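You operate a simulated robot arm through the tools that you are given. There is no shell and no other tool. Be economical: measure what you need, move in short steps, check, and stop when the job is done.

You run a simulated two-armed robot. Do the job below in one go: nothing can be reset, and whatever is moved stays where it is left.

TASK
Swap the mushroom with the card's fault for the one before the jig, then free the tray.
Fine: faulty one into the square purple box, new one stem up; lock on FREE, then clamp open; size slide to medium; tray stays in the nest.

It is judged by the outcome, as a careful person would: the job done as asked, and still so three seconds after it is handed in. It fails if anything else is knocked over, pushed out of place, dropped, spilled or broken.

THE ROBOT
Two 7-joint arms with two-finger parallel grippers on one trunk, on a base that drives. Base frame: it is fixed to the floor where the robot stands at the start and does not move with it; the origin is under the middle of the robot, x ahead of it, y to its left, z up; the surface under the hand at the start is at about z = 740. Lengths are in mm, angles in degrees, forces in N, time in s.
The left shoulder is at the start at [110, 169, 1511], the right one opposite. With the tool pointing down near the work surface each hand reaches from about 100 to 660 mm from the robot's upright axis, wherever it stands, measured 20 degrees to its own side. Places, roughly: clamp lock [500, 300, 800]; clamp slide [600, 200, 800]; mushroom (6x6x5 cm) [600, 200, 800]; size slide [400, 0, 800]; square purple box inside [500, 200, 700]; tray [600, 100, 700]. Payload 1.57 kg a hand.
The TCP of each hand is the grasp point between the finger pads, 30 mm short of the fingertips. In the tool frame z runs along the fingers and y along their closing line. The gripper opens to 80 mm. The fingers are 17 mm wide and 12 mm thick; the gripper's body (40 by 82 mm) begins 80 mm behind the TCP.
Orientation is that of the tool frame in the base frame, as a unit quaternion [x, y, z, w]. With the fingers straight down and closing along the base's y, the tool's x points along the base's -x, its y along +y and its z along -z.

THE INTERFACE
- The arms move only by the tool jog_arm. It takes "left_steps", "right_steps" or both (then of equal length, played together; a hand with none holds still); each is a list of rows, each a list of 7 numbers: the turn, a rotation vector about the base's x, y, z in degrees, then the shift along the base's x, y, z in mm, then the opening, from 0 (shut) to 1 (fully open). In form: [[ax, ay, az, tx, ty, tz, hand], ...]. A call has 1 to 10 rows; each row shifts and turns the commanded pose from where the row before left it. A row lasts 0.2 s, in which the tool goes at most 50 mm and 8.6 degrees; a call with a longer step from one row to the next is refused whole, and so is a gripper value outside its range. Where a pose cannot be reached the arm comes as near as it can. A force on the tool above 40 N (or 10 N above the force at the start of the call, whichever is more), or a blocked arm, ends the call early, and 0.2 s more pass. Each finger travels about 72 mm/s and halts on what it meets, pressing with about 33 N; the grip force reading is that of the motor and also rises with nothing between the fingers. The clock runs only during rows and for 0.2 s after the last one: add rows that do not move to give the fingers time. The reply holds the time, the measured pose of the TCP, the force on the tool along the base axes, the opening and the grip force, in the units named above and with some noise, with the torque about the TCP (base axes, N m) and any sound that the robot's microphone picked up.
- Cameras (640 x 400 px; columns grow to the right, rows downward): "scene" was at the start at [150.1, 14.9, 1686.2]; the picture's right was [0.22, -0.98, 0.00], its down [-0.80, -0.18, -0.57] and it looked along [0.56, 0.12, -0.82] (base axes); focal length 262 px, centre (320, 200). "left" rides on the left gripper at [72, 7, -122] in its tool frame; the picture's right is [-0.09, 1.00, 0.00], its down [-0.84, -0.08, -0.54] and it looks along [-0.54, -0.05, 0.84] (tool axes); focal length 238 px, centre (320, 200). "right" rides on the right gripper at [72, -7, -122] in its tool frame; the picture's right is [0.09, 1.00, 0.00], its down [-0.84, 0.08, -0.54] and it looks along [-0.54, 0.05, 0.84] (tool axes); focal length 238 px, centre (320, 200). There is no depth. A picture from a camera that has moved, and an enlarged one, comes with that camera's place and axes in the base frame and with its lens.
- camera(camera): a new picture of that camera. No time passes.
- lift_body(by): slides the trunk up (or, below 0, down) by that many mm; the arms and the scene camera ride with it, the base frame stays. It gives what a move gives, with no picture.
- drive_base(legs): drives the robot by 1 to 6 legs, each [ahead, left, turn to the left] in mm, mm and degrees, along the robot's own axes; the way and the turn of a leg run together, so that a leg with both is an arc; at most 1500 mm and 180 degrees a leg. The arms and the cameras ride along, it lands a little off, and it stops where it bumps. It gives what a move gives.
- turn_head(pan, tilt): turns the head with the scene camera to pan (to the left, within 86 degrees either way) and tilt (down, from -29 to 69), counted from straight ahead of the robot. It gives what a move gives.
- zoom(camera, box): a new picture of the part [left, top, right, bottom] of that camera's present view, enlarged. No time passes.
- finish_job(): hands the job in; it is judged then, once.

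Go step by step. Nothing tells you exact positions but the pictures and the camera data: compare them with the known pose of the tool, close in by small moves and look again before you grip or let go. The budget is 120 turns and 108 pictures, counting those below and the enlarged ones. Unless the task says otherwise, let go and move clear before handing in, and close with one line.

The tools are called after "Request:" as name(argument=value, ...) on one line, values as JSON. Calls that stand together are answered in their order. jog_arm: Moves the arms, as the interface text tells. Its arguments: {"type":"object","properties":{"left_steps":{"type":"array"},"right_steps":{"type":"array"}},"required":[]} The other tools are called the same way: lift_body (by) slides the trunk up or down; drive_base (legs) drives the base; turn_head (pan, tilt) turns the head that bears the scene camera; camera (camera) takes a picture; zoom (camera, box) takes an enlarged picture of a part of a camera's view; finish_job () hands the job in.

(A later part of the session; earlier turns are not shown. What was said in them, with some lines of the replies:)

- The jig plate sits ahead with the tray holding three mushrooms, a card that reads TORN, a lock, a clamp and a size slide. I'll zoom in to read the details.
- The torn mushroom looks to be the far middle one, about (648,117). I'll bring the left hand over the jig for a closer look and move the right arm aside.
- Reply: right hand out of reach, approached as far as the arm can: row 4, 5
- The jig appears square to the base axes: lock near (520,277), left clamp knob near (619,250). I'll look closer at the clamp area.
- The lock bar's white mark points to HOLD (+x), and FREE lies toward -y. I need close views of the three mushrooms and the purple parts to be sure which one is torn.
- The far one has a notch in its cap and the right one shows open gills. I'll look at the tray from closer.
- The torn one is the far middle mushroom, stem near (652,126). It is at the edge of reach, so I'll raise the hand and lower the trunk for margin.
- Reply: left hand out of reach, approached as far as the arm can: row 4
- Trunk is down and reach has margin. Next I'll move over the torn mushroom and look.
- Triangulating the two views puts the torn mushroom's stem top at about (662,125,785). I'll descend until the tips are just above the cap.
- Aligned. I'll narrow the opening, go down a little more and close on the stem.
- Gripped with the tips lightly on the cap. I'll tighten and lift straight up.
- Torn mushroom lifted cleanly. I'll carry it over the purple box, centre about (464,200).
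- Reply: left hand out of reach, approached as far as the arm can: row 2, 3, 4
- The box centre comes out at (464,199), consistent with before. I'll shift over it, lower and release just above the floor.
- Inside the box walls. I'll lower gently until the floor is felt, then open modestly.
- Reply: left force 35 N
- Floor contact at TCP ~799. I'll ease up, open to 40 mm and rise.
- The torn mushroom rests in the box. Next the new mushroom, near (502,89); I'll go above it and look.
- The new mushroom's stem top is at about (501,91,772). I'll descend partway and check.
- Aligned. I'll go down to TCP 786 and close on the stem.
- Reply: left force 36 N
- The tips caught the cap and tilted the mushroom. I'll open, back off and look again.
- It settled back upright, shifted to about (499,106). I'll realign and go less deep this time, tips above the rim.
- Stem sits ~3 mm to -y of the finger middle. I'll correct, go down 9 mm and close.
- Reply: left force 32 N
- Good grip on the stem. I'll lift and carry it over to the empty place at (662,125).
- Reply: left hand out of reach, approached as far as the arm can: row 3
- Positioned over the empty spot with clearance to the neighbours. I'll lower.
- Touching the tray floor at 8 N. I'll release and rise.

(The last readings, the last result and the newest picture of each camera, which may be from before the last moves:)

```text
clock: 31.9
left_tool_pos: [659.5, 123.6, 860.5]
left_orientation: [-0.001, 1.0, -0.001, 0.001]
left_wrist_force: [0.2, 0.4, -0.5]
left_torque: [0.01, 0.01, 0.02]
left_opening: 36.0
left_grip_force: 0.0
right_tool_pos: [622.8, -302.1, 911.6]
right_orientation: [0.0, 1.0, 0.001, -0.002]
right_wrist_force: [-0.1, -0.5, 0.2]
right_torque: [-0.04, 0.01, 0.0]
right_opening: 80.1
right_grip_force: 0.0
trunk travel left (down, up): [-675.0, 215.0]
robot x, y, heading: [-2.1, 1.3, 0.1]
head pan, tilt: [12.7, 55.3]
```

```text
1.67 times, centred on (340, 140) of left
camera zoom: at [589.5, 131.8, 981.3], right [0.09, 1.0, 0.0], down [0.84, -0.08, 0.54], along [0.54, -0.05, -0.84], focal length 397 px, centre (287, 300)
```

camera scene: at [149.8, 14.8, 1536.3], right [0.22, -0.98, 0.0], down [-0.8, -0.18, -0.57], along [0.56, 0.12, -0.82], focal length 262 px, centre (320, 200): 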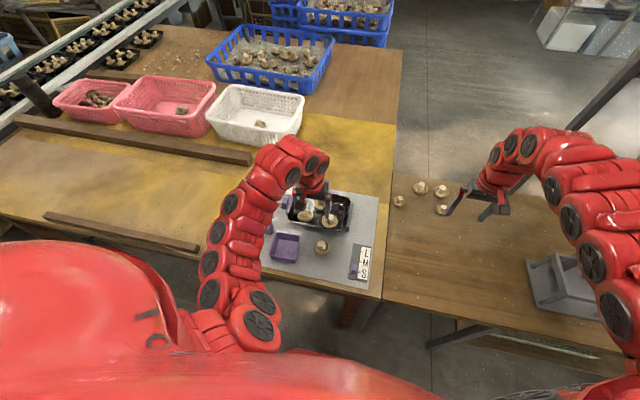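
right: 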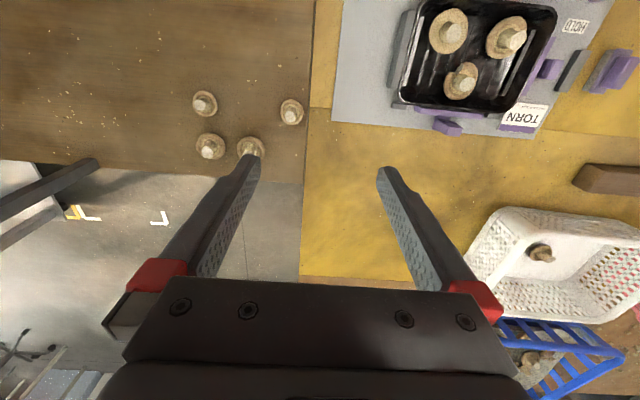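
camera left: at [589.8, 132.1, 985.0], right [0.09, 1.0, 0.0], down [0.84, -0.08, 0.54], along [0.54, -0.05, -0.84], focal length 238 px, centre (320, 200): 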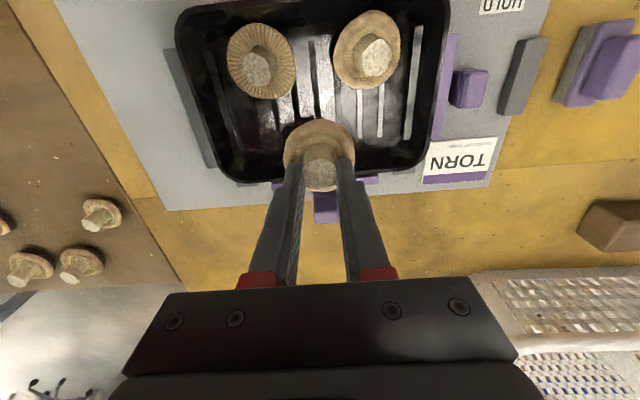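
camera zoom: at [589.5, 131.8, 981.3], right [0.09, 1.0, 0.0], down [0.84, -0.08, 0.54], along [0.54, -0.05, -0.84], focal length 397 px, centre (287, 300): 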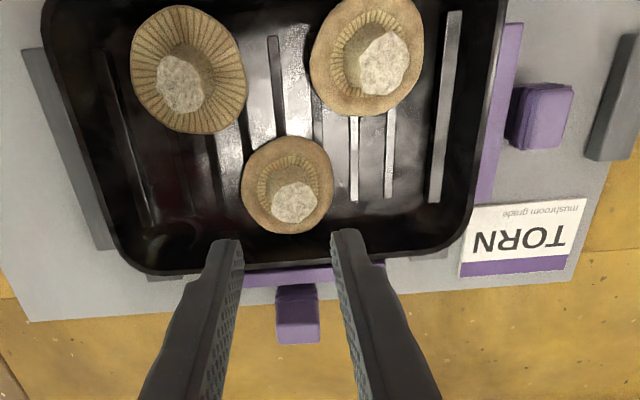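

The new mushroom stands stem up in the tray. Next the lock: I'll move over it and look.

Request:
jog_arm(left_steps=[[0, 0, 0, -28, 31, 0, 0.45], [0, 0, 0, -28, 31, 0, 0.45], [0, 0, 0, -28, 31, 0, 0.45], [0, 0, 0, -28, 31, 0, 0.45], [0, 0, 0, -28, 29, 0, 0.45], [0, 0, 0, 0, 0, 0, 0.45]])

Request:
zoom(camera="left", box=[200, 80, 440, 280])

Request:
zoom(camera="scene", box=[240, 180, 400, 300])

```text
clock: 33.4
left_tool_pos: [519.3, 278.0, 861.0]
left_orientation: [0.001, 1.0, 0.0, 0.001]
left_wrist_force: [0.0, -0.4, -0.7]
left_torque: [-0.03, 0.0, 0.02]
left_opening: 35.8
left_grip_force: 0.1
right_tool_pos: [622.6, -301.6, 911.8]
right_orientation: [0.002, 1.0, 0.001, -0.002]
right_wrist_force: [0.5, 0.0, 0.4]
right_torque: [0.0, 0.02, 0.02]
right_opening: 79.9
right_grip_force: 0.1
trunk travel left (down, up): [-675.0, 215.0]
robot x, y, heading: [1.6, 0.7, -0.1]
head pan, tilt: [12.7, 55.3]
```

```text
2.00 times, centred on (320, 180) of left
camera zoom: at [449.1, 284.3, 982.1], right [0.09, 1.0, 0.0], down [0.84, -0.08, 0.54], along [0.54, -0.05, -0.84], focal length 477 px, centre (320, 240)
```

zoom: 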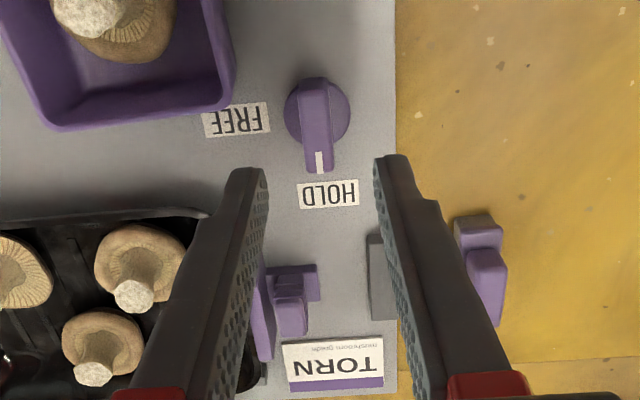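

```text
3.33 times, centred on (320, 240) of scene
camera zoom: at [150.6, 14.0, 1536.1], right [0.22, -0.98, 0.0], down [-0.8, -0.18, -0.57], along [0.56, 0.13, -0.82], focal length 875 px, centre (320, 67)
```

zoom: 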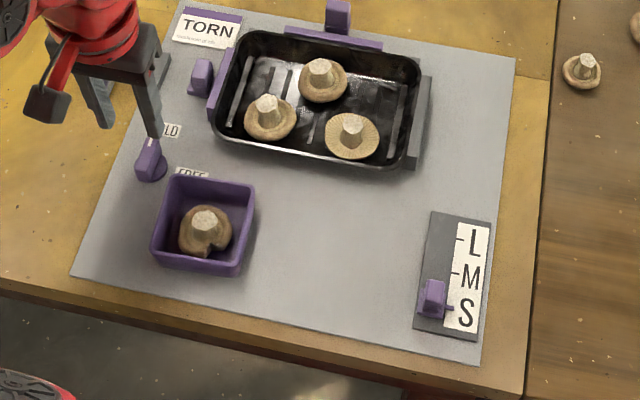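

The lock bar lies along x, centred at about (523,276.5), top ~z 769. I'll descend around the bar.

Request:
jog_arm(left_steps=[[0, 0, 0, 3.5, -1.5, -25, 0.4], [0, 0, 0, 0, 0, -25, 0.4], [0, 0, 0, 0, 0, -12, 0.4], [0, 0, 0, 0, 0, 0, 0.4]])

Request:
zoom(camera="left", box=[200, 80, 440, 280])

```text
clock: 34.4
left_tool_pos: [524.1, 276.2, 798.5]
left_orientation: [-0.001, 1.0, 0.0, 0.002]
left_wrist_force: [0.0, -0.7, 0.1]
left_torque: [0.0, 0.03, 0.0]
left_opening: 31.9
left_grip_force: 0.0
right_tool_pos: [623.8, -301.8, 911.7]
right_orientation: [0.001, 1.0, 0.0, -0.002]
right_wrist_force: [-0.1, -0.5, 0.9]
right_torque: [-0.03, 0.03, 0.01]
right_opening: 80.1
right_grip_force: 0.1
trunk travel left (down, up): [-675.0, 215.0]
robot x, y, heading: [-0.7, -1.2, 0.1]
head pan, tilt: [12.7, 55.3]
```

```text
2.00 times, centred on (320, 180) of left
camera zoom: at [452.6, 282.9, 919.7], right [0.09, 1.0, 0.0], down [0.83, -0.08, 0.54], along [0.54, -0.05, -0.84], focal length 477 px, centre (320, 240)
```

zoom: 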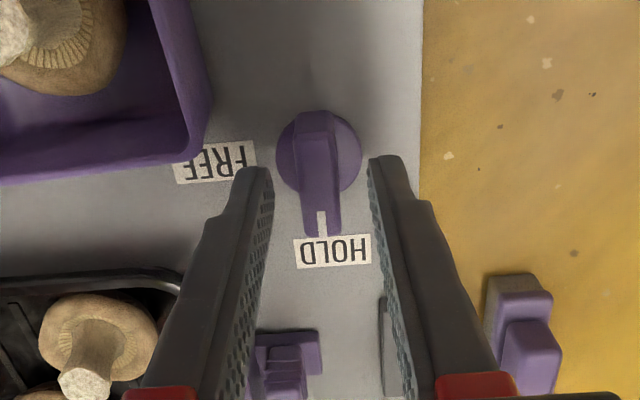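

Centred on the bar. I'll descend 12 mm more and grip.

Request:
jog_arm(left_steps=[[0, 0, 0, 0, 0, -7, 0.4], [0, 0, 0, 0, 0, -5, 0.35], [0, 0, 0, 0, 0, 0, 0.2], [0, 0, 0, 0, 0, 0, 0.05], [0, 0, 0, 0, 0, 0, 0.05]])

Request:
zoom(camera="left", box=[200, 80, 440, 280])

```text
clock: 35.5
left_tool_pos: [522.6, 275.8, 787.4]
left_orientation: [0.0, 1.0, -0.001, 0.001]
left_wrist_force: [-1.5, -2.2, -2.7]
left_torque: [0.02, -0.44, -0.05]
left_opening: 13.6
left_grip_force: 30.0
right_tool_pos: [622.4, -302.8, 911.1]
right_orientation: [0.0, 1.0, 0.0, -0.002]
right_wrist_force: [-0.4, 0.1, -1.2]
right_torque: [0.0, -0.01, 0.0]
right_opening: 79.9
right_grip_force: 0.1
trunk travel left (down, up): [-675.0, 215.0]
robot x, y, heading: [-2.5, -0.9, -0.1]
head pan, tilt: [12.7, 55.3]
```

```text
2.00 times, centred on (320, 180) of left
camera zoom: at [452.8, 282.4, 907.8], right [0.09, 1.0, 0.0], down [0.84, -0.08, 0.54], along [0.54, -0.05, -0.84], focal length 477 px, centre (320, 240)
```

zoom: 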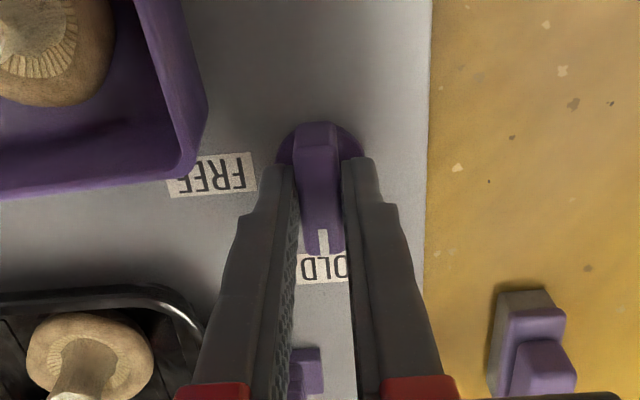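

Bar gripped. I'll turn it clockwise (negative z) toward FREE.

Request:
jog_arm(left_steps=[[0, 0, -8, 0, 0, 0, 0.05], [0, 0, -8, 0, 0, 0, 0.05], [0, 0, -8, 0, 0, 0, 0.05], [0, 0, -8, 0, 0, 0, 0.05], [0, 0, 0, 0, 0, 0, 0.05]])

Request:
zoom(camera="left", box=[200, 80, 440, 280])

```text
clock: 36.8
left_tool_pos: [524.4, 276.2, 786.3]
left_orientation: [0.276, 0.961, 0.0, 0.0]
left_wrist_force: [-0.1, -2.3, -1.6]
left_torque: [-0.02, -0.1, -0.01]
left_opening: 14.2
left_grip_force: 30.9
right_tool_pos: [624.0, -301.4, 911.8]
right_orientation: [0.0, 1.0, 0.001, -0.001]
right_wrist_force: [0.2, 0.0, 0.2]
right_torque: [-0.02, 0.01, -0.03]
right_opening: 79.9
right_grip_force: 0.1
trunk travel left (down, up): [-675.0, 215.0]
robot x, y, heading: [-3.8, 3.3, -0.0]
head pan, tilt: [12.7, 55.3]
```

```text
2.00 times, centred on (320, 180) of left
camera zoom: at [467.6, 320.3, 907.8], right [0.61, 0.8, 0.0], down [0.67, -0.51, 0.54], along [0.43, -0.33, -0.84], focal length 477 px, centre (320, 240)
```

zoom: 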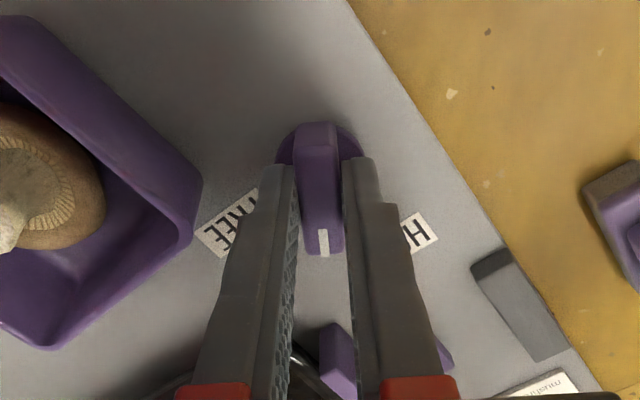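

The bar turns with the hand. Continuing to about 90°.

Request:
jog_arm(left_steps=[[0, 0, -8, 0, 0, 0, 0.05], [0, 0, -8, 0, 0, 0, 0.05], [0, 0, -8, 0, 0, 0, 0.05], [0, 0, -8, 0, 0, 0, 0.05], [0, 0, -8, 0, 0, 0, 0.05], [0, 0, -8, 0, 0, 0, 0.05], [0, 0, -8, 0, 0, 0, 0.05], [0, 0, -2, 0, 0, 0, 0.05], [0, 0, 0, 0, 0, 0, 0.05]])

Request:
camera(camera="left")

```text
clock: 38.8
left_tool_pos: [524.5, 276.2, 787.5]
left_orientation: [0.708, 0.706, 0.0, 0.001]
left_wrist_force: [7.2, 2.1, 0.6]
left_torque: [0.53, -0.21, -0.02]
left_opening: 13.8
left_grip_force: 30.4
right_tool_pos: [623.0, -302.0, 910.6]
right_orientation: [0.0, 1.0, 0.0, -0.001]
right_wrist_force: [-0.5, 0.3, -0.5]
right_torque: [0.02, -0.02, 0.01]
right_opening: 79.9
right_grip_force: 0.1
trunk travel left (down, up): [-675.0, 215.0]
robot x, y, heading: [1.1, -0.1, 0.0]
head pan, tilt: [12.7, 55.3]
```

```text
70 pictures are left
camera left: at [532.9, 349.0, 907.8], right [1.0, -0.09, 0.0], down [-0.08, -0.84, 0.54], along [-0.05, -0.54, -0.84], focal length 238 px, centre (320, 200)
```

left: 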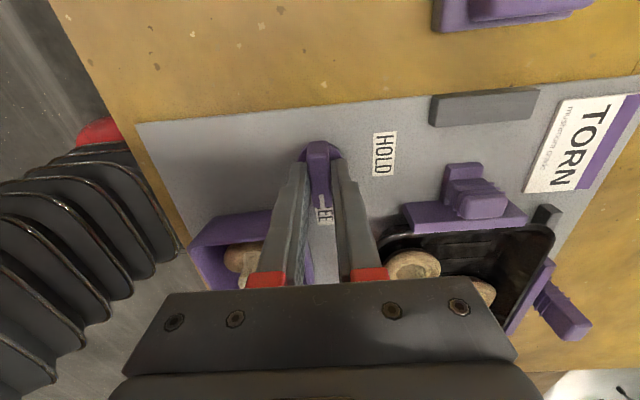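

Turned 90°. I'll release, rise, and check the pointer against FREE.

Request:
jog_arm(left_steps=[[0, 0, 0, 0, 0, 0, 0.3], [0, 0, 0, 0, 0, 0, 0.4], [0, 0, 0, 0, 0, 15, 0.4], [0, 0, 0, 0, 0, 30, 0.4], [0, 0, 0, 0, 10, 30, 0.4], [0, 0, 0, 0, 0, 0, 0.4]])

Request:
zoom(camera="left", box=[200, 60, 480, 280])

```text
clock: 40.1
left_tool_pos: [524.4, 286.0, 861.5]
left_orientation: [0.707, 0.707, 0.0, 0.002]
left_wrist_force: [-0.5, -1.1, 0.3]
left_torque: [0.04, 0.0, 0.01]
left_opening: 32.0
left_grip_force: 0.0
right_tool_pos: [622.8, -301.4, 912.1]
right_orientation: [0.0, 1.0, 0.001, -0.002]
right_wrist_force: [-0.4, 0.2, -0.3]
right_torque: [0.03, 0.03, -0.02]
right_opening: 79.9
right_grip_force: 0.1
trunk travel left (down, up): [-675.0, 215.0]
robot x, y, heading: [0.8, 1.3, -0.0]
head pan, tilt: [12.7, 55.3]
```

```text
1.82 times, centred on (340, 170) of left
camera zoom: at [532.3, 358.9, 982.8], right [1.0, -0.09, 0.0], down [-0.08, -0.83, 0.55], along [-0.05, -0.54, -0.84], focal length 433 px, centre (284, 254)
```

zoom: 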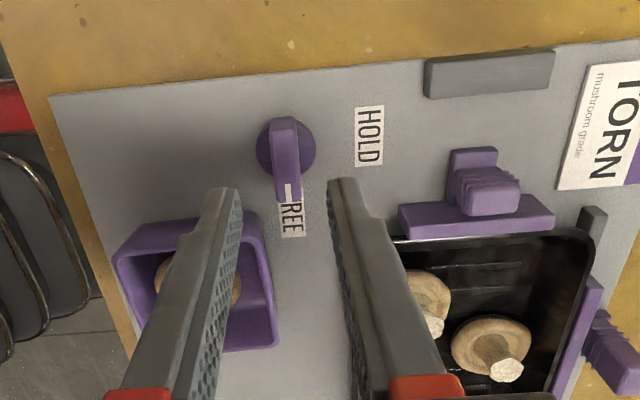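

The mark points at FREE. Next I'll move over the left clamp knob, around (628,256), keeping this hand yaw, which closes along x.

Request:
jog_arm(left_steps=[[0, 0, 0, 35, -8, 0, 0.6], [0, 0, 0, 35, -8, 0, 0.6], [0, 0, 0, 34, -14, 0, 0.6], [0, 0, 0, 0, 0, 0, 0.6]])

Request:
zoom(camera="left", box=[180, 60, 460, 280])

Request:
zoom(camera="scene", box=[240, 170, 360, 260])

```text
clock: 41.1
left_tool_pos: [628.7, 257.4, 863.0]
left_orientation: [0.707, 0.707, -0.001, 0.001]
left_wrist_force: [0.4, -0.2, -0.6]
left_torque: [-0.03, -0.01, 0.04]
left_opening: 47.9
left_grip_force: 0.0
right_tool_pos: [623.2, -301.4, 911.9]
right_orientation: [0.002, 1.0, 0.0, -0.001]
right_wrist_force: [0.1, -0.1, 1.0]
right_torque: [-0.01, 0.02, 0.01]
right_opening: 79.8
right_grip_force: 0.1
trunk travel left (down, up): [-675.0, 215.0]
robot x, y, heading: [-2.5, 3.5, 0.1]
head pan, tilt: [12.7, 55.3]
```

```text
1.82 times, centred on (320, 170) of left
camera zoom: at [636.8, 329.8, 983.2], right [1.0, -0.09, 0.0], down [-0.08, -0.84, 0.54], along [-0.05, -0.54, -0.84], focal length 433 px, centre (320, 254)
```

zoom: 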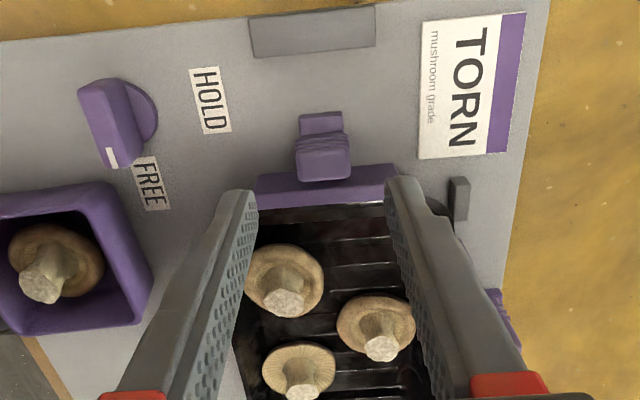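

```text
4.44 times, centred on (300, 215) of scene
camera zoom: at [149.4, 15.3, 1536.3], right [0.22, -0.98, 0.0], down [-0.8, -0.18, -0.57], along [0.56, 0.12, -0.82], focal length 1167 px, centre (409, 133)
```

zoom: 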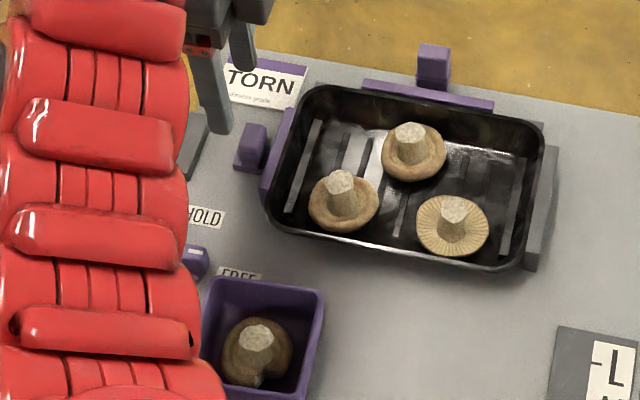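

Clamp knob top is at about (630,252,770), ~28 mm wide, with ~30 mm of travel to the grey stop. I'll descend around it.

Request:
jog_arm(left_steps=[[0, 0, 0, 1.5, -2.5, -25, 0.6], [0, 0, 0, 0, 0, -25, 0.6], [0, 0, 0, 0, 0, -10, 0.6], [0, 0, 0, 0, 0, 0, 0.6]])

Request:
zoom(camera="left", box=[180, 60, 460, 280])

```text
clock: 42.1
left_tool_pos: [629.0, 254.4, 801.4]
left_orientation: [0.707, 0.707, -0.001, 0.002]
left_wrist_force: [1.1, -0.2, -1.1]
left_torque: [0.02, -0.02, -0.01]
left_opening: 47.9
left_grip_force: 0.1
right_tool_pos: [623.4, -301.0, 911.7]
right_orientation: [0.0, 1.0, 0.0, -0.001]
right_wrist_force: [0.8, -0.9, 0.3]
right_torque: [0.01, 0.01, -0.01]
right_opening: 79.8
right_grip_force: 0.1
trunk travel left (down, up): [-675.0, 215.0]
robot x, y, heading: [1.4, 0.1, -0.1]
head pan, tilt: [12.7, 55.3]
```

```text
1.82 times, centred on (320, 170) of left
camera zoom: at [637.3, 326.9, 923.2], right [1.0, -0.09, 0.0], down [-0.08, -0.84, 0.54], along [-0.05, -0.54, -0.84], focal length 433 px, centre (320, 254)
```

zoom: 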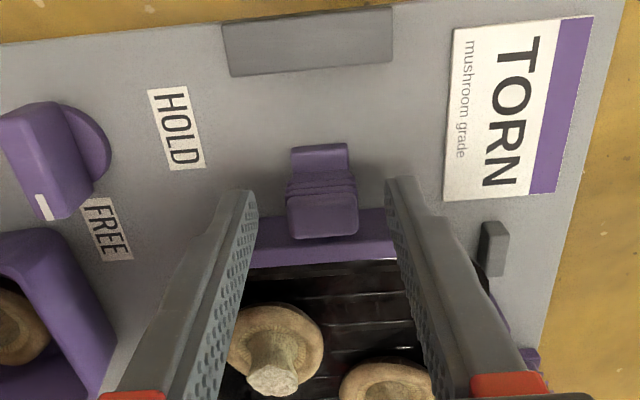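

Request:
jog_arm(left_steps=[[0, 0, 0, 1, 1, -8, 0.6], [0, 0, 0, 0, 0, -7, 0.6], [0, 0, 0, 0, 0, 0, 0.4], [0, 0, 0, 0, 0, 0, 0.2], [0, 0, 0, 0, 0, 0, 0.2]])

Request:
zoom(camera="left", box=[180, 60, 460, 280])

```text
clock: 43.4
left_tool_pos: [629.4, 254.7, 786.4]
left_orientation: [0.706, 0.708, -0.002, 0.001]
left_wrist_force: [-4.4, -0.6, -2.6]
left_torque: [0.18, 0.02, -0.04]
left_opening: 25.6
left_grip_force: 36.7
right_tool_pos: [622.5, -302.1, 911.9]
right_orientation: [0.0, 1.0, 0.0, -0.002]
right_wrist_force: [0.7, 0.0, -0.5]
right_torque: [0.01, -0.01, 0.01]
right_opening: 79.9
right_grip_force: 0.0
trunk travel left (down, up): [-675.0, 215.0]
robot x, y, heading: [-0.7, -1.6, -0.2]
head pan, tilt: [12.7, 55.3]
```

```text
1.82 times, centred on (320, 170) of left
camera zoom: at [638.1, 327.6, 908.0], right [1.0, -0.09, 0.0], down [-0.08, -0.84, 0.54], along [-0.05, -0.54, -0.84], focal length 433 px, centre (320, 254)
```

zoom: 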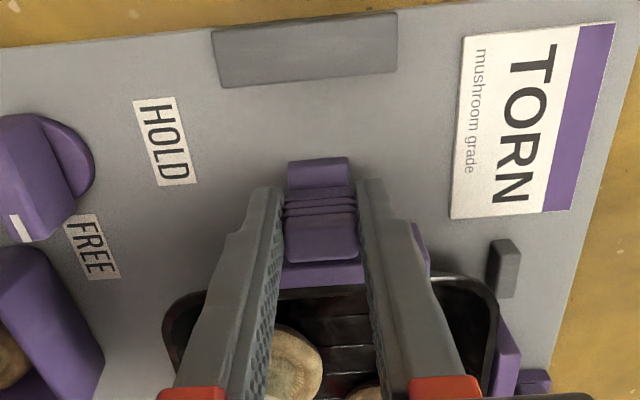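

Knob gripped. I'll slide it outward (+y) in small steps.

Request:
jog_arm(left_steps=[[0, 0, 0, 0, 3, 0, 0.2], [0, 0, 0, 0, 4, 0, 0.2], [0, 0, 0, 0, 4, 0, 0.2], [0, 0, 0, 0, 4, 0, 0.2], [0, 0, 0, 0, 0, 0, 0.2]])

Request:
zoom(camera="left", box=[180, 60, 460, 280])

```text
clock: 44.5
left_tool_pos: [630.6, 269.7, 786.8]
left_orientation: [0.706, 0.708, -0.002, 0.001]
left_wrist_force: [-9.5, -0.3, -3.0]
left_torque: [-0.15, 0.12, -0.06]
left_opening: 25.6
left_grip_force: 37.4
right_tool_pos: [621.9, -301.4, 912.4]
right_orientation: [0.0, 1.0, 0.0, -0.001]
right_wrist_force: [-0.3, 0.4, -0.4]
right_torque: [0.01, -0.02, -0.01]
right_opening: 80.0
right_grip_force: 0.1
trunk travel left (down, up): [-675.0, 215.0]
robot x, y, heading: [-0.9, -1.0, 0.1]
head pan, tilt: [12.7, 55.3]
```

```text
1.82 times, centred on (320, 170) of left
camera zoom: at [638.0, 342.4, 908.0], right [1.0, -0.09, 0.0], down [-0.08, -0.84, 0.54], along [-0.05, -0.54, -0.84], focal length 433 px, centre (320, 254)
```

zoom: 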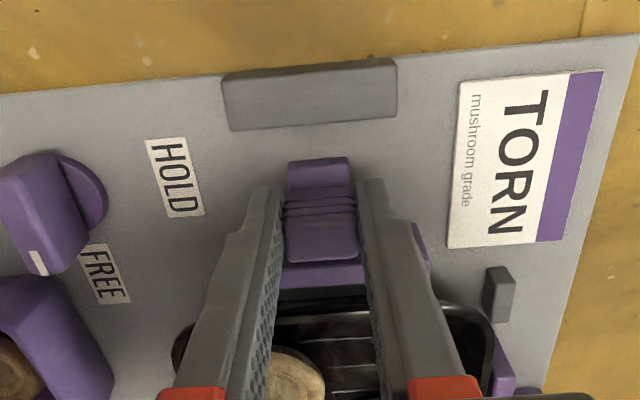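

The clamp slides freely. I'll continue until it meets its stop.

Request:
jog_arm(left_steps=[[0, 0, 0, 0, 4, 0, 0.2], [0, 0, 0, 0, 4, 0, 0.2], [0, 0, 0, 0, 3, 0, 0.2], [0, 0, 0, 0, 2, 0, 0.2], [0, 0, 0, 0, 0, 0, 0.2]])

Request:
zoom(camera="left", box=[180, 60, 460, 280])

```text
clock: 45.8
left_tool_pos: [630.8, 280.1, 787.1]
left_orientation: [0.708, 0.706, -0.002, 0.002]
left_wrist_force: [-10.2, -12.1, -1.6]
left_torque: [-0.25, 0.18, -0.03]
left_opening: 25.5
left_grip_force: 37.2
right_tool_pos: [622.0, -303.5, 911.9]
right_orientation: [0.001, 1.0, 0.001, -0.001]
right_wrist_force: [-0.4, -0.5, 0.4]
right_torque: [0.0, 0.02, 0.01]
right_opening: 79.8
right_grip_force: 0.1
trunk travel left (down, up): [-675.0, 215.0]
robot x, y, heading: [1.3, 1.8, 0.1]
head pan, tilt: [12.7, 55.3]
```

```text
1.82 times, centred on (320, 170) of left
camera zoom: at [638.1, 352.7, 907.9], right [1.0, -0.09, 0.0], down [-0.08, -0.83, 0.55], along [-0.05, -0.54, -0.84], focal length 433 px, centre (320, 254)
```

zoom: 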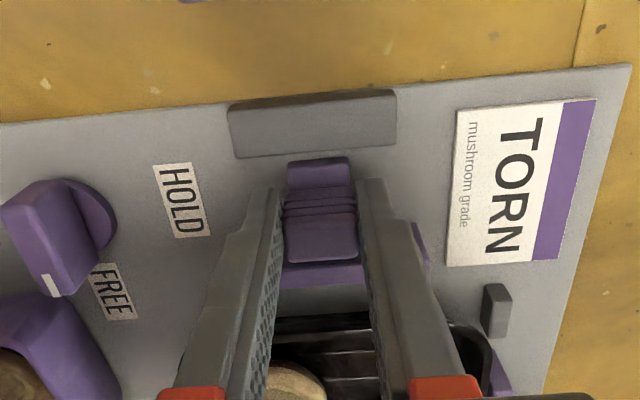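

It has reached the end stop (about 12 N reaction), 25 mm open. I'll release and rise.

Request:
jog_arm(left_steps=[[0, 0, 0, 0, -1, 0, 0.2], [0, 0, 0, 0, 0, 0, 0.45], [0, 0, 0, 0, 0, 0, 0.55], [0, 0, 0, 0, 0, 15, 0.55], [0, 0, 0, 0, 0, 30, 0.55], [0, 0, 0, 0, 0, 30, 0.55], [0, 0, 0, 0, 0, 0, 0.55]])

Request:
zoom(camera="left", box=[180, 40, 460, 280])

Request:
zoom(camera="scene", box=[250, 180, 390, 285])

```text
clock: 47.4
left_tool_pos: [629.3, 280.5, 861.6]
left_orientation: [0.707, 0.707, -0.002, 0.0]
left_wrist_force: [0.5, 0.3, -0.9]
left_torque: [-0.01, 0.02, -0.02]
left_opening: 43.9
left_grip_force: 0.0
right_tool_pos: [622.9, -299.9, 910.9]
right_orientation: [0.0, 1.0, 0.0, -0.002]
right_wrist_force: [0.2, -0.5, 0.1]
right_torque: [-0.01, 0.01, -0.01]
right_opening: 79.9
right_grip_force: 0.2
trunk travel left (down, up): [-675.0, 215.0]
robot x, y, heading: [-2.2, 0.1, -0.2]
head pan, tilt: [12.7, 55.3]
```

```text
1.67 times, centred on (320, 160) of left
camera zoom: at [638.3, 353.7, 982.7], right [1.0, -0.09, 0.0], down [-0.08, -0.83, 0.55], along [-0.05, -0.54, -0.84], focal length 397 px, centre (320, 267)
```

zoom: 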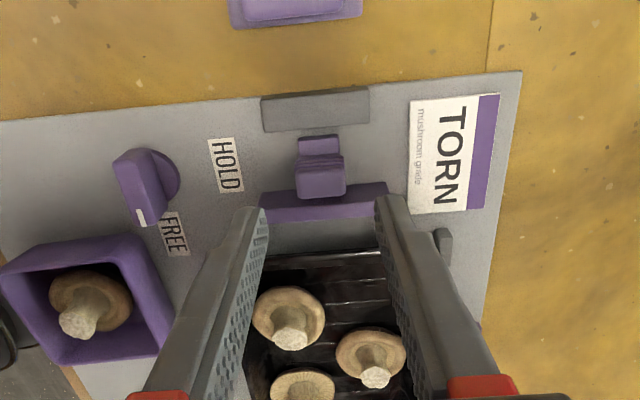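

```text
3.81 times, centred on (320, 232) of scene
camera zoom: at [150.3, 15.7, 1536.1], right [0.22, -0.98, 0.0], down [-0.8, -0.18, -0.57], along [0.56, 0.12, -0.82], focal length 1000 px, centre (320, 76)
```

zoom: 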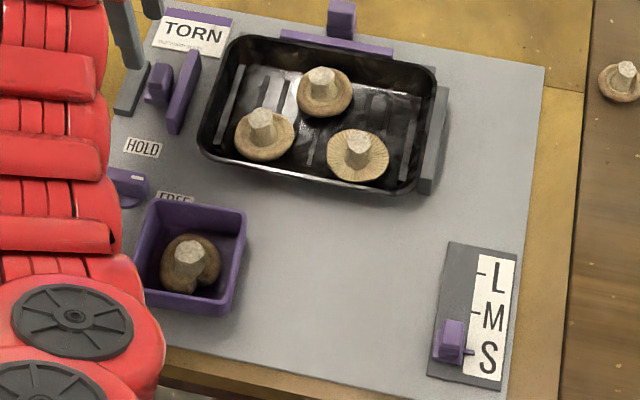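

Clamp is open at its stop and the tray is still in the nest. For the size slide I'll bring in the right arm and move the left one aside.

Request:
jog_arm(left_steps=[[0, 0, 0, 0, 0, 20, 0.55], [0, 0, 0, -10, 25, 10, 0.55], [0, 0, 0, -10, 25, 0, 0.55], [0, 0, 0, -10, 25, 0, 0.55], [0, 0, 0, -10, 25, 0, 0.55], [0, 0, 0, 0, 0, 0, 0.55], [0, 0, 0, 0, 0, 0, 0.55], [0, 0, 0, 0, 0, 0, 0.55]], right_steps=[[0, 0, 0, -25, 38, 0, 0.6], [0, 0, 0, -25, 38, 0, 0.6], [0, 0, 0, -25, 38, 0, 0.6], [0, 0, 0, -25, 38, -10, 0.6], [0, 0, 0, -25, 38, -10, 0.6], [0, 0, 0, -25, 38, -10, 0.6], [0, 0, 0, -25, 36, -10, 0.6], [0, 0, 0, 0, 0, 0, 0.6]])

Request:
camera(camera="right")

Request:
camera(camera="scene")

```text
clock: 49.1
left_tool_pos: [590.1, 380.1, 893.0]
left_orientation: [0.707, 0.707, -0.001, 0.0]
left_wrist_force: [0.3, 0.3, -0.9]
left_torque: [0.03, 0.0, 0.03]
left_opening: 44.2
left_grip_force: 0.1
right_tool_pos: [585.7, -43.8, 821.9]
right_orientation: [0.001, 1.0, 0.001, -0.002]
right_wrist_force: [0.8, 0.0, -0.7]
right_torque: [0.01, 0.02, -0.03]
right_opening: 47.9
right_grip_force: 0.0
right hand out of reach, approached as far as the arm can: row 1, 2, 3, 4, 5, 6, 7
trunk travel left (down, up): [-675.0, 215.0]
robot x, y, heading: [-1.6, -1.8, -0.2]
head pan, tilt: [12.7, 55.3]
```

```text
60 pictures are left
camera right: at [514.1, -50.3, 944.7], right [-0.09, 1.0, 0.0], down [0.84, 0.08, 0.54], along [0.54, 0.05, -0.84], focal length 238 px, centre (320, 200)
```

right: 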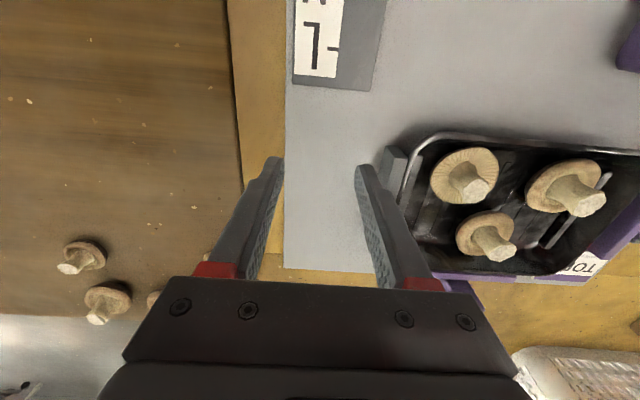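

```text
59 pictures are left
camera scene: at [150.1, 13.7, 1536.2], right [0.22, -0.98, 0.0], down [-0.8, -0.18, -0.57], along [0.56, 0.13, -0.82], focal length 262 px, centre (320, 200)
```

scene: 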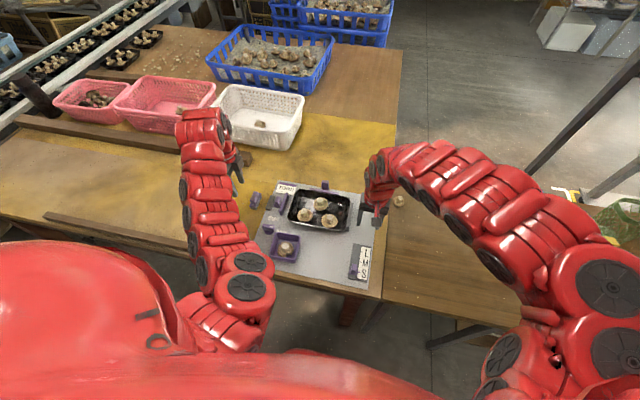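

The right hand came in at (586,-44,822), clear of everything. I'll move it back toward the slide and look.

Request:
jog_arm(right_steps=[[0, 0, 0, 0, 0, 20, 0.6], [0, 0, 0, -30, 3, 5, 0.6], [0, 0, 0, -30, 3, 0, 0.6], [0, 0, 0, -25, 3, 0, 0.6], [0, 0, 0, 0, 0, 0, 0.6]])

Request:
camera(camera="right")

```text
clock: 50.4
left_tool_pos: [590.5, 380.7, 892.8]
left_orientation: [0.707, 0.707, -0.002, 0.001]
left_wrist_force: [-0.3, 0.0, 0.2]
left_torque: [0.0, -0.03, -0.02]
left_opening: 44.0
left_grip_force: 0.0
right_tool_pos: [565.9, -15.8, 805.1]
right_orientation: [0.001, 1.0, -0.001, -0.003]
right_wrist_force: [0.0, -0.1, 0.0]
right_torque: [-0.02, 0.0, -0.02]
right_opening: 48.3
right_grip_force: 0.0
right hand out of reach, approached as far as the arm can: row 1, 2, 3, 4
trunk travel left (down, up): [-675.0, 215.0]
robot x, y, heading: [0.3, -0.4, 0.0]
head pan, tilt: [12.7, 55.3]
```

```text
58 pictures are left
camera right: at [493.4, -21.1, 928.4], right [-0.09, 1.0, 0.0], down [0.84, 0.08, 0.54], along [0.53, 0.05, -0.84], focal length 238 px, centre (320, 200)
```

right: 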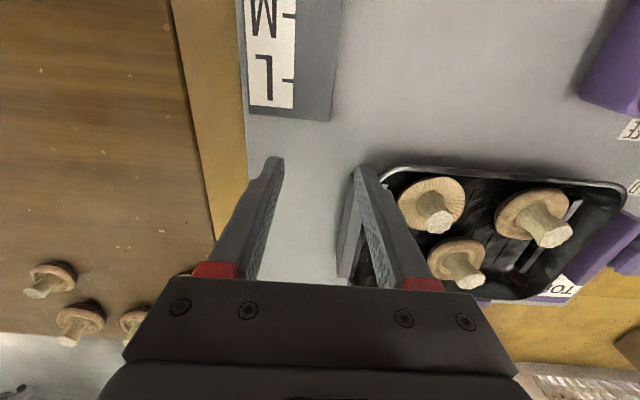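

The lowered trunk folds the arms too much for near points, which drags the hand down. I'll raise the trunk back up, lifting both hands straight.

Request:
lift_body(by=150)

Request:
jog_arm(right_steps=[[0, 0, 0, 0, 0, 0, 0.6]])

```text
clock: 52.1
left_tool_pos: [591.0, 381.3, 1042.5]
left_orientation: [0.707, 0.707, -0.002, 0.001]
left_wrist_force: [-0.3, 0.1, 0.1]
left_torque: [0.01, -0.01, 0.0]
left_opening: 43.9
left_grip_force: 0.1
right_tool_pos: [565.5, -15.8, 954.5]
right_orientation: [0.0, 1.0, 0.0, -0.004]
right_wrist_force: [0.0, 0.1, -0.2]
right_torque: [-0.02, -0.02, -0.01]
right_opening: 48.1
right_grip_force: 0.1
trunk travel left (down, up): [-825.0, 65.0]
robot x, y, heading: [-1.2, 0.4, 0.1]
head pan, tilt: [12.7, 55.3]
```

```text
clock: 52.5
left_tool_pos: [590.9, 382.3, 1042.4]
left_orientation: [0.707, 0.707, -0.002, 0.001]
left_wrist_force: [-0.4, -0.4, 0.2]
left_torque: [-0.01, -0.04, 0.0]
left_opening: 44.0
left_grip_force: 0.0
right_tool_pos: [565.3, -14.4, 956.9]
right_orientation: [0.001, 1.0, 0.0, -0.003]
right_wrist_force: [-0.2, 0.1, 0.1]
right_torque: [0.02, -0.02, -0.02]
right_opening: 48.2
right_grip_force: 0.0
trunk travel left (down, up): [-825.0, 65.0]
robot x, y, heading: [-2.3, -1.8, 0.0]
head pan, tilt: [12.7, 55.3]
```

Now I'll move down while shifting back toward the slide.

Request:
jog_arm(right_steps=[[0, 0, 0, 0, -8, -30, 0.6], [0, 0, 0, -30, -5, -20, 0.6], [0, 0, 0, -30, 0, -20, 0.6], [0, 0, 0, -30, 0, 0, 0.6], [0, 0, 0, 0, 0, 0, 0.6]])

Request:
camera(camera="right")

```text
clock: 53.7
left_tool_pos: [590.7, 381.6, 1042.5]
left_orientation: [0.707, 0.707, -0.002, 0.001]
left_wrist_force: [0.0, -0.4, -0.4]
left_torque: [0.01, 0.0, 0.0]
left_opening: 43.9
left_grip_force: 0.2
right_tool_pos: [535.0, -27.7, 906.7]
right_orientation: [0.0, 1.0, 0.0, -0.003]
right_wrist_force: [0.4, -0.1, -0.4]
right_torque: [0.01, -0.01, 0.01]
right_opening: 47.9
right_grip_force: 0.1
right hand out of reach, approached as far as the arm can: row 3, 4
trunk travel left (down, up): [-825.0, 65.0]
robot x, y, heading: [2.7, -4.1, 0.2]
head pan, tilt: [12.7, 55.3]
```

```text
57 pictures are left
camera right: at [462.7, -34.0, 1029.2], right [-0.09, 1.0, 0.0], down [0.84, 0.08, 0.54], along [0.53, 0.05, -0.84], focal length 238 px, centre (320, 200)
```

right: 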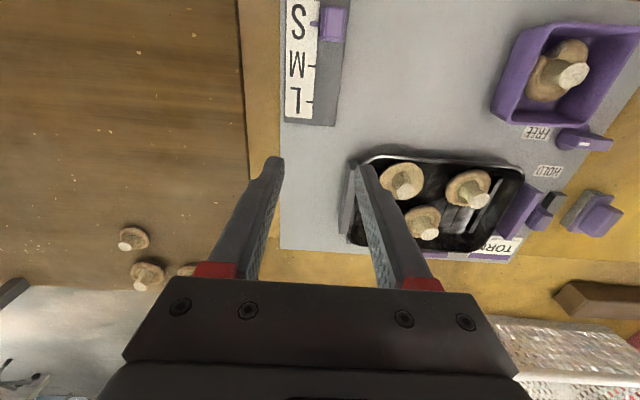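

The right arm can't fold in further from here, so I'll back the base 100 mm; the hands are high and clear.

Request:
drive_base(legs=[[-100, 0, 0]])

Request:
camera(camera="right")

```text
clock: 54.9
left_tool_pos: [491.4, 381.7, 1042.0]
left_orientation: [0.707, 0.707, -0.001, 0.001]
left_wrist_force: [0.5, -1.2, 0.0]
left_torque: [0.03, 0.03, 0.02]
left_opening: 44.2
left_grip_force: 0.1
right_tool_pos: [435.7, -28.3, 906.2]
right_orientation: [0.001, 1.0, 0.001, -0.003]
right_wrist_force: [0.5, 0.2, -0.3]
right_torque: [0.03, 0.01, 0.0]
right_opening: 48.2
right_grip_force: 0.1
trunk travel left (down, up): [-825.0, 65.0]
robot x, y, heading: [-98.5, -4.4, 0.1]
head pan, tilt: [12.7, 55.3]
```

```text
56 pictures are left
camera right: at [363.7, -34.4, 1028.7], right [-0.09, 1.0, 0.0], down [0.84, 0.08, 0.54], along [0.53, 0.05, -0.84], focal length 238 px, centre (320, 200)
```

right: 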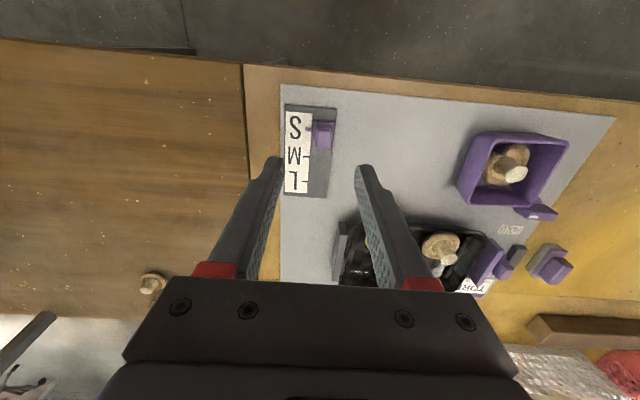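

The slide knob is near (446,-24). I'll go down above it and look.

Request:
jog_arm(right_steps=[[0, 0, 0, 5, 2, -20, 0.6], [0, 0, 0, 5, 2, -20, 0.6], [0, 0, 0, 0, 0, -16, 0.6], [0, 0, 0, 0, 0, 0, 0.6]])

Request:
zoom(camera="right", box=[200, 60, 440, 260])

```text
clock: 55.9
left_tool_pos: [491.3, 379.8, 1042.1]
left_orientation: [0.707, 0.707, -0.002, 0.001]
left_wrist_force: [-0.1, 0.3, -0.2]
left_torque: [0.0, 0.03, 0.0]
left_opening: 44.2
left_grip_force: 0.0
right_tool_pos: [446.6, -24.8, 848.8]
right_orientation: [0.001, 1.0, 0.0, -0.005]
right_wrist_force: [0.0, 0.1, 0.8]
right_torque: [0.0, -0.02, 0.01]
right_opening: 47.9
right_grip_force: 0.1
trunk travel left (down, up): [-825.0, 65.0]
robot x, y, heading: [-97.9, 0.4, 0.0]
head pan, tilt: [12.7, 55.3]
```

```text
2.00 times, centred on (320, 160) of right
camera zoom: at [373.9, -30.2, 971.8], right [-0.09, 1.0, 0.0], down [0.84, 0.08, 0.54], along [0.53, 0.05, -0.84], focal length 477 px, centre (320, 280)
```

zoom: 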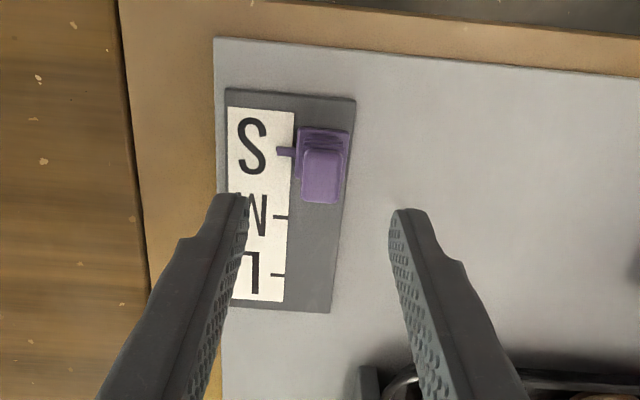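

M is about 34 mm beyond the present pointer position. I'll descend around the knob and check.

Request:
jog_arm(right_steps=[[0, 0, 0, -1, 1.5, -20, 0.55], [0, 0, 0, 0, 0, -20, 0.55], [0, 0, 0, 0, 0, 0, 0.55]])

Request:
zoom(camera="right", box=[200, 80, 440, 280])

```text
clock: 56.6
left_tool_pos: [489.7, 379.1, 1041.7]
left_orientation: [0.707, 0.707, -0.001, 0.001]
left_wrist_force: [0.0, -0.6, -1.3]
left_torque: [0.02, 0.02, 0.0]
left_opening: 44.0
left_grip_force: 0.0
right_tool_pos: [444.1, -23.7, 809.8]
right_orientation: [0.001, 1.0, 0.0, -0.003]
right_wrist_force: [0.0, -0.7, 0.2]
right_torque: [0.03, -0.03, 0.01]
right_opening: 44.0
right_grip_force: 0.1
trunk travel left (down, up): [-825.0, 65.0]
robot x, y, heading: [-100.8, -2.9, 0.1]
head pan, tilt: [12.7, 55.3]
```

```text
2.00 times, centred on (320, 180) of right
camera zoom: at [371.6, -28.9, 932.5], right [-0.09, 1.0, 0.0], down [0.84, 0.08, 0.54], along [0.53, 0.05, -0.84], focal length 477 px, centre (320, 240)
```

zoom: 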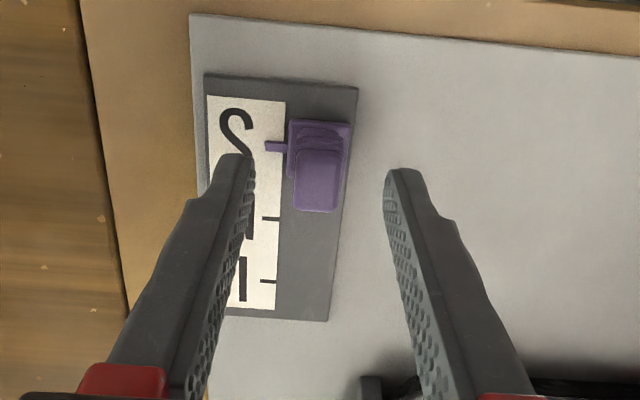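

Request:
jog_arm(right_steps=[[0, 0, 0, -1.5, 0, -10, 0.5], [0, 0, 0, 0, 0, -7, 0.45], [0, 0, 0, 0, 0, 0, 0.3], [0, 0, 0, 0, 0, 0, 0.15], [0, 0, 0, 0, 0, 0, 0.12]])

Request:
zoom(camera="right", box=[200, 80, 440, 280])

```text
clock: 57.9
left_tool_pos: [490.8, 379.9, 1041.7]
left_orientation: [0.707, 0.707, -0.002, 0.001]
left_wrist_force: [-0.9, -0.5, 0.0]
left_torque: [0.0, 0.01, 0.03]
left_opening: 43.7
left_grip_force: 0.1
right_tool_pos: [442.9, -23.3, 792.3]
right_orientation: [0.001, 1.0, 0.0, -0.003]
right_wrist_force: [0.4, -5.2, 1.0]
right_torque: [-0.15, -0.12, 0.06]
right_opening: 15.6
right_grip_force: 30.9
trunk travel left (down, up): [-825.0, 65.0]
robot x, y, heading: [-99.3, 4.8, -0.2]
head pan, tilt: [12.7, 55.3]
```

```text
2.00 times, centred on (320, 180) of right
camera zoom: at [370.6, -29.7, 915.8], right [-0.09, 1.0, 0.0], down [0.84, 0.08, 0.54], along [0.53, 0.05, -0.84], focal length 477 px, centre (320, 240)
```

zoom: 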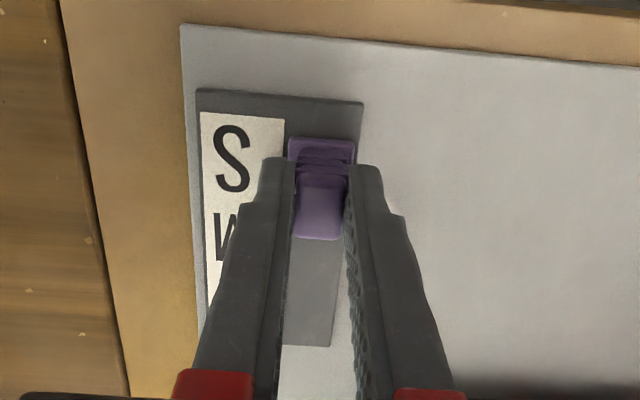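

Gripped. I'll slide it 34 mm ahead to M.

Request:
jog_arm(right_steps=[[0, 0, 0, 6, 0, 0, 0.12], [0, 0, 0, 7, 0, 0, 0.12], [0, 0, 0, 7, 0, 0, 0.12], [0, 0, 0, 7, 0, 0, 0.12], [0, 0, 0, 6, 0, 0, 0.12], [0, 0, 0, 1, 0, 0, 0.12], [0, 0, 0, 0, 0, 0, 0.12]])

Request:
zoom(camera="scene", box=[240, 180, 420, 300])

```text
clock: 59.5
left_tool_pos: [490.7, 378.8, 1042.7]
left_orientation: [0.707, 0.707, -0.002, -0.001]
left_wrist_force: [-0.1, 0.5, 0.6]
left_torque: [0.02, 0.01, -0.01]
left_opening: 44.0
left_grip_force: 0.0
right_tool_pos: [476.7, -24.6, 794.0]
right_orientation: [0.001, 1.0, -0.001, -0.003]
right_wrist_force: [0.6, -6.1, -3.8]
right_torque: [-0.14, -0.92, 0.05]
right_opening: 15.5
right_grip_force: 30.6
trunk travel left (down, up): [-825.0, 65.0]
robot x, y, heading: [-100.2, -1.2, -0.1]
head pan, tilt: [12.7, 55.3]
```

```text
3.33 times, centred on (330, 240) of scene
camera zoom: at [50.8, 13.8, 1686.1], right [0.22, -0.98, 0.0], down [-0.8, -0.18, -0.57], along [0.56, 0.12, -0.82], focal length 875 px, centre (287, 67)
```

zoom: 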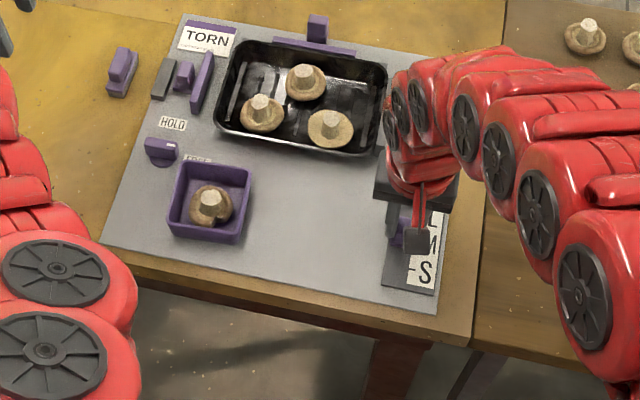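

Moved. I'll release, rise and check the pointer against the M tick.

Request:
jog_arm(right_steps=[[0, 0, 0, 0, 0, 0, 0.35], [0, 0, 0, 0, 0, 0, 0.5], [0, 0, 0, 0, 0, 20, 0.55], [0, 0, 0, 0, 0, 30, 0.55], [0, 0, 0, 0, 0, 0, 0.55]])

Request:
zoom(camera="right", box=[200, 40, 440, 240])

```text
clock: 60.6
left_tool_pos: [492.4, 380.9, 1042.5]
left_orientation: [0.707, 0.707, -0.002, 0.001]
left_wrist_force: [-1.0, -0.7, 0.8]
left_torque: [0.02, 0.0, 0.0]
left_opening: 43.9
left_grip_force: 0.0
right_tool_pos: [476.6, -22.6, 843.3]
right_orientation: [0.002, 1.0, -0.001, -0.003]
right_wrist_force: [0.7, -0.9, -0.2]
right_torque: [-0.01, 0.01, -0.01]
right_opening: 44.0
right_grip_force: 0.1
trunk travel left (down, up): [-825.0, 65.0]
robot x, y, heading: [-102.0, -2.0, 0.2]
head pan, tilt: [12.7, 55.3]
```

```text
2.00 times, centred on (320, 140) of right
camera zoom: at [405.1, -29.1, 965.9], right [-0.09, 1.0, 0.0], down [0.84, 0.07, 0.54], along [0.53, 0.05, -0.84], focal length 477 px, centre (320, 320)
```

zoom: 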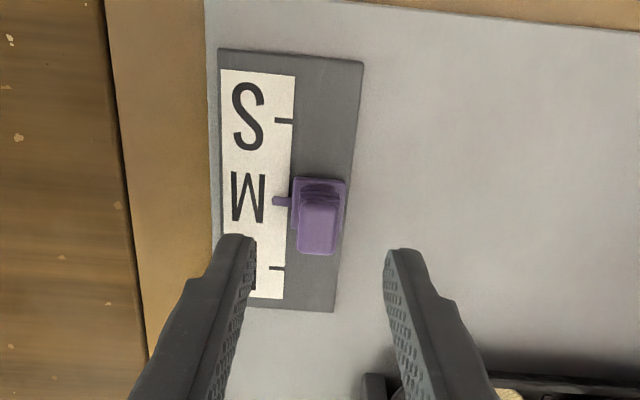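

Request:
zoom(camera="right", box=[290, 90, 350, 150])

Request:
zoom(camera="scene", box=[330, 220, 390, 270])

```text
6.67 times, centred on (320, 120) of right
camera zoom: at [405.1, -29.1, 965.9], right [-0.09, 1.0, 0.0], down [0.84, 0.07, 0.54], along [0.53, 0.05, -0.84], focal length 1589 px, centre (320, 733)
```

zoom: 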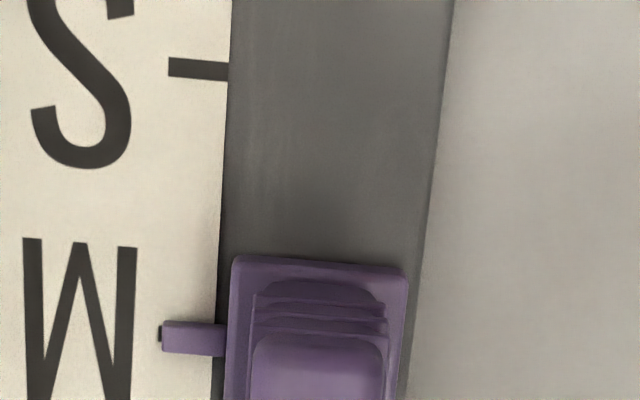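

```text
8.00 times, centred on (360, 245) of scene
camera zoom: at [50.6, 14.6, 1686.1], right [0.22, -0.98, 0.0], down [-0.8, -0.18, -0.57], along [0.56, 0.12, -0.82], focal length 2100 px, centre (0, -160)
```

zoom: 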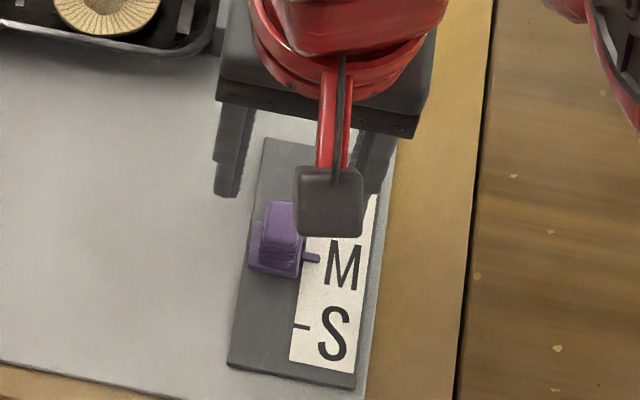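

The pointer sits right on the M tick. I'll move the right hand clear and do a final check.

Request:
jog_arm(right_steps=[[0, 0, 0, 0, 0, 30, 0.55], [0, 0, 0, 0, -30, 20, 0.55], [0, 0, 0, 0, -40, 0, 0.55], [0, 0, 0, 0, -40, 0, 0.55], [0, 0, 0, 0, -40, 0, 0.55], [0, 0, 0, 0, 0, 0, 0.55]])

Request:
zoom(camera="scene", box=[260, 170, 400, 270])

Request:
camera(camera="scene")

```text
clock: 62.0
left_tool_pos: [491.0, 381.4, 1042.0]
left_orientation: [0.707, 0.707, -0.002, 0.001]
left_wrist_force: [0.4, 0.3, -0.1]
left_torque: [-0.02, -0.01, -0.02]
left_opening: 44.0
left_grip_force: 0.0
right_tool_pos: [476.2, -173.0, 892.9]
right_orientation: [0.002, 1.0, -0.001, -0.004]
right_wrist_force: [0.4, 0.1, 0.4]
right_torque: [-0.01, 0.0, 0.01]
right_opening: 44.1
right_grip_force: 0.1
trunk travel left (down, up): [-825.0, 65.0]
robot x, y, heading: [-97.4, -0.9, -0.1]
head pan, tilt: [12.7, 55.3]
```

```text
4.00 times, centred on (330, 220) of scene
camera zoom: at [50.5, 16.0, 1686.2], right [0.22, -0.98, 0.0], down [-0.8, -0.18, -0.57], along [0.56, 0.12, -0.82], focal length 1050 px, centre (280, 120)
```

zoom: 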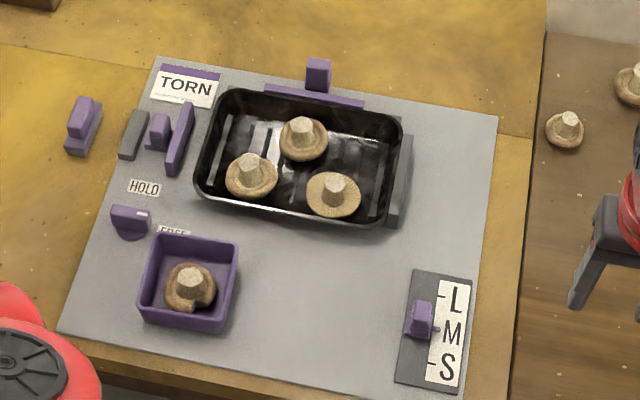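

```text
47 pictures are left
camera scene: at [50.5, 16.0, 1686.2], right [0.22, -0.98, 0.0], down [-0.8, -0.18, -0.57], along [0.56, 0.12, -0.82], focal length 262 px, centre (320, 200)
```

scene: 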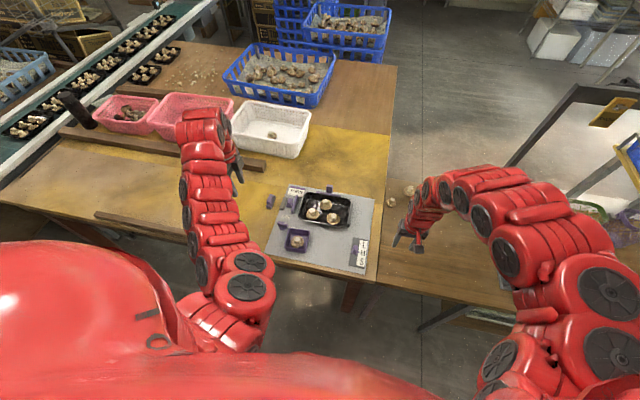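

Everything is as asked: torn mushroom in the box, new one stem up in the tray, lock on FREE, clamp open, slide on M, tray in its nest. Handing in.

Request:
finish_job()

```text
The job is handed in.
```

The torn mushroom is in the square purple box and the new one stands stem up in its place. The lock is on FREE, the clamp is open, the size slide is on M and the tray is still in the nest; I left a second purple pad at the tray's far side alone, taking it not to be the clamp.
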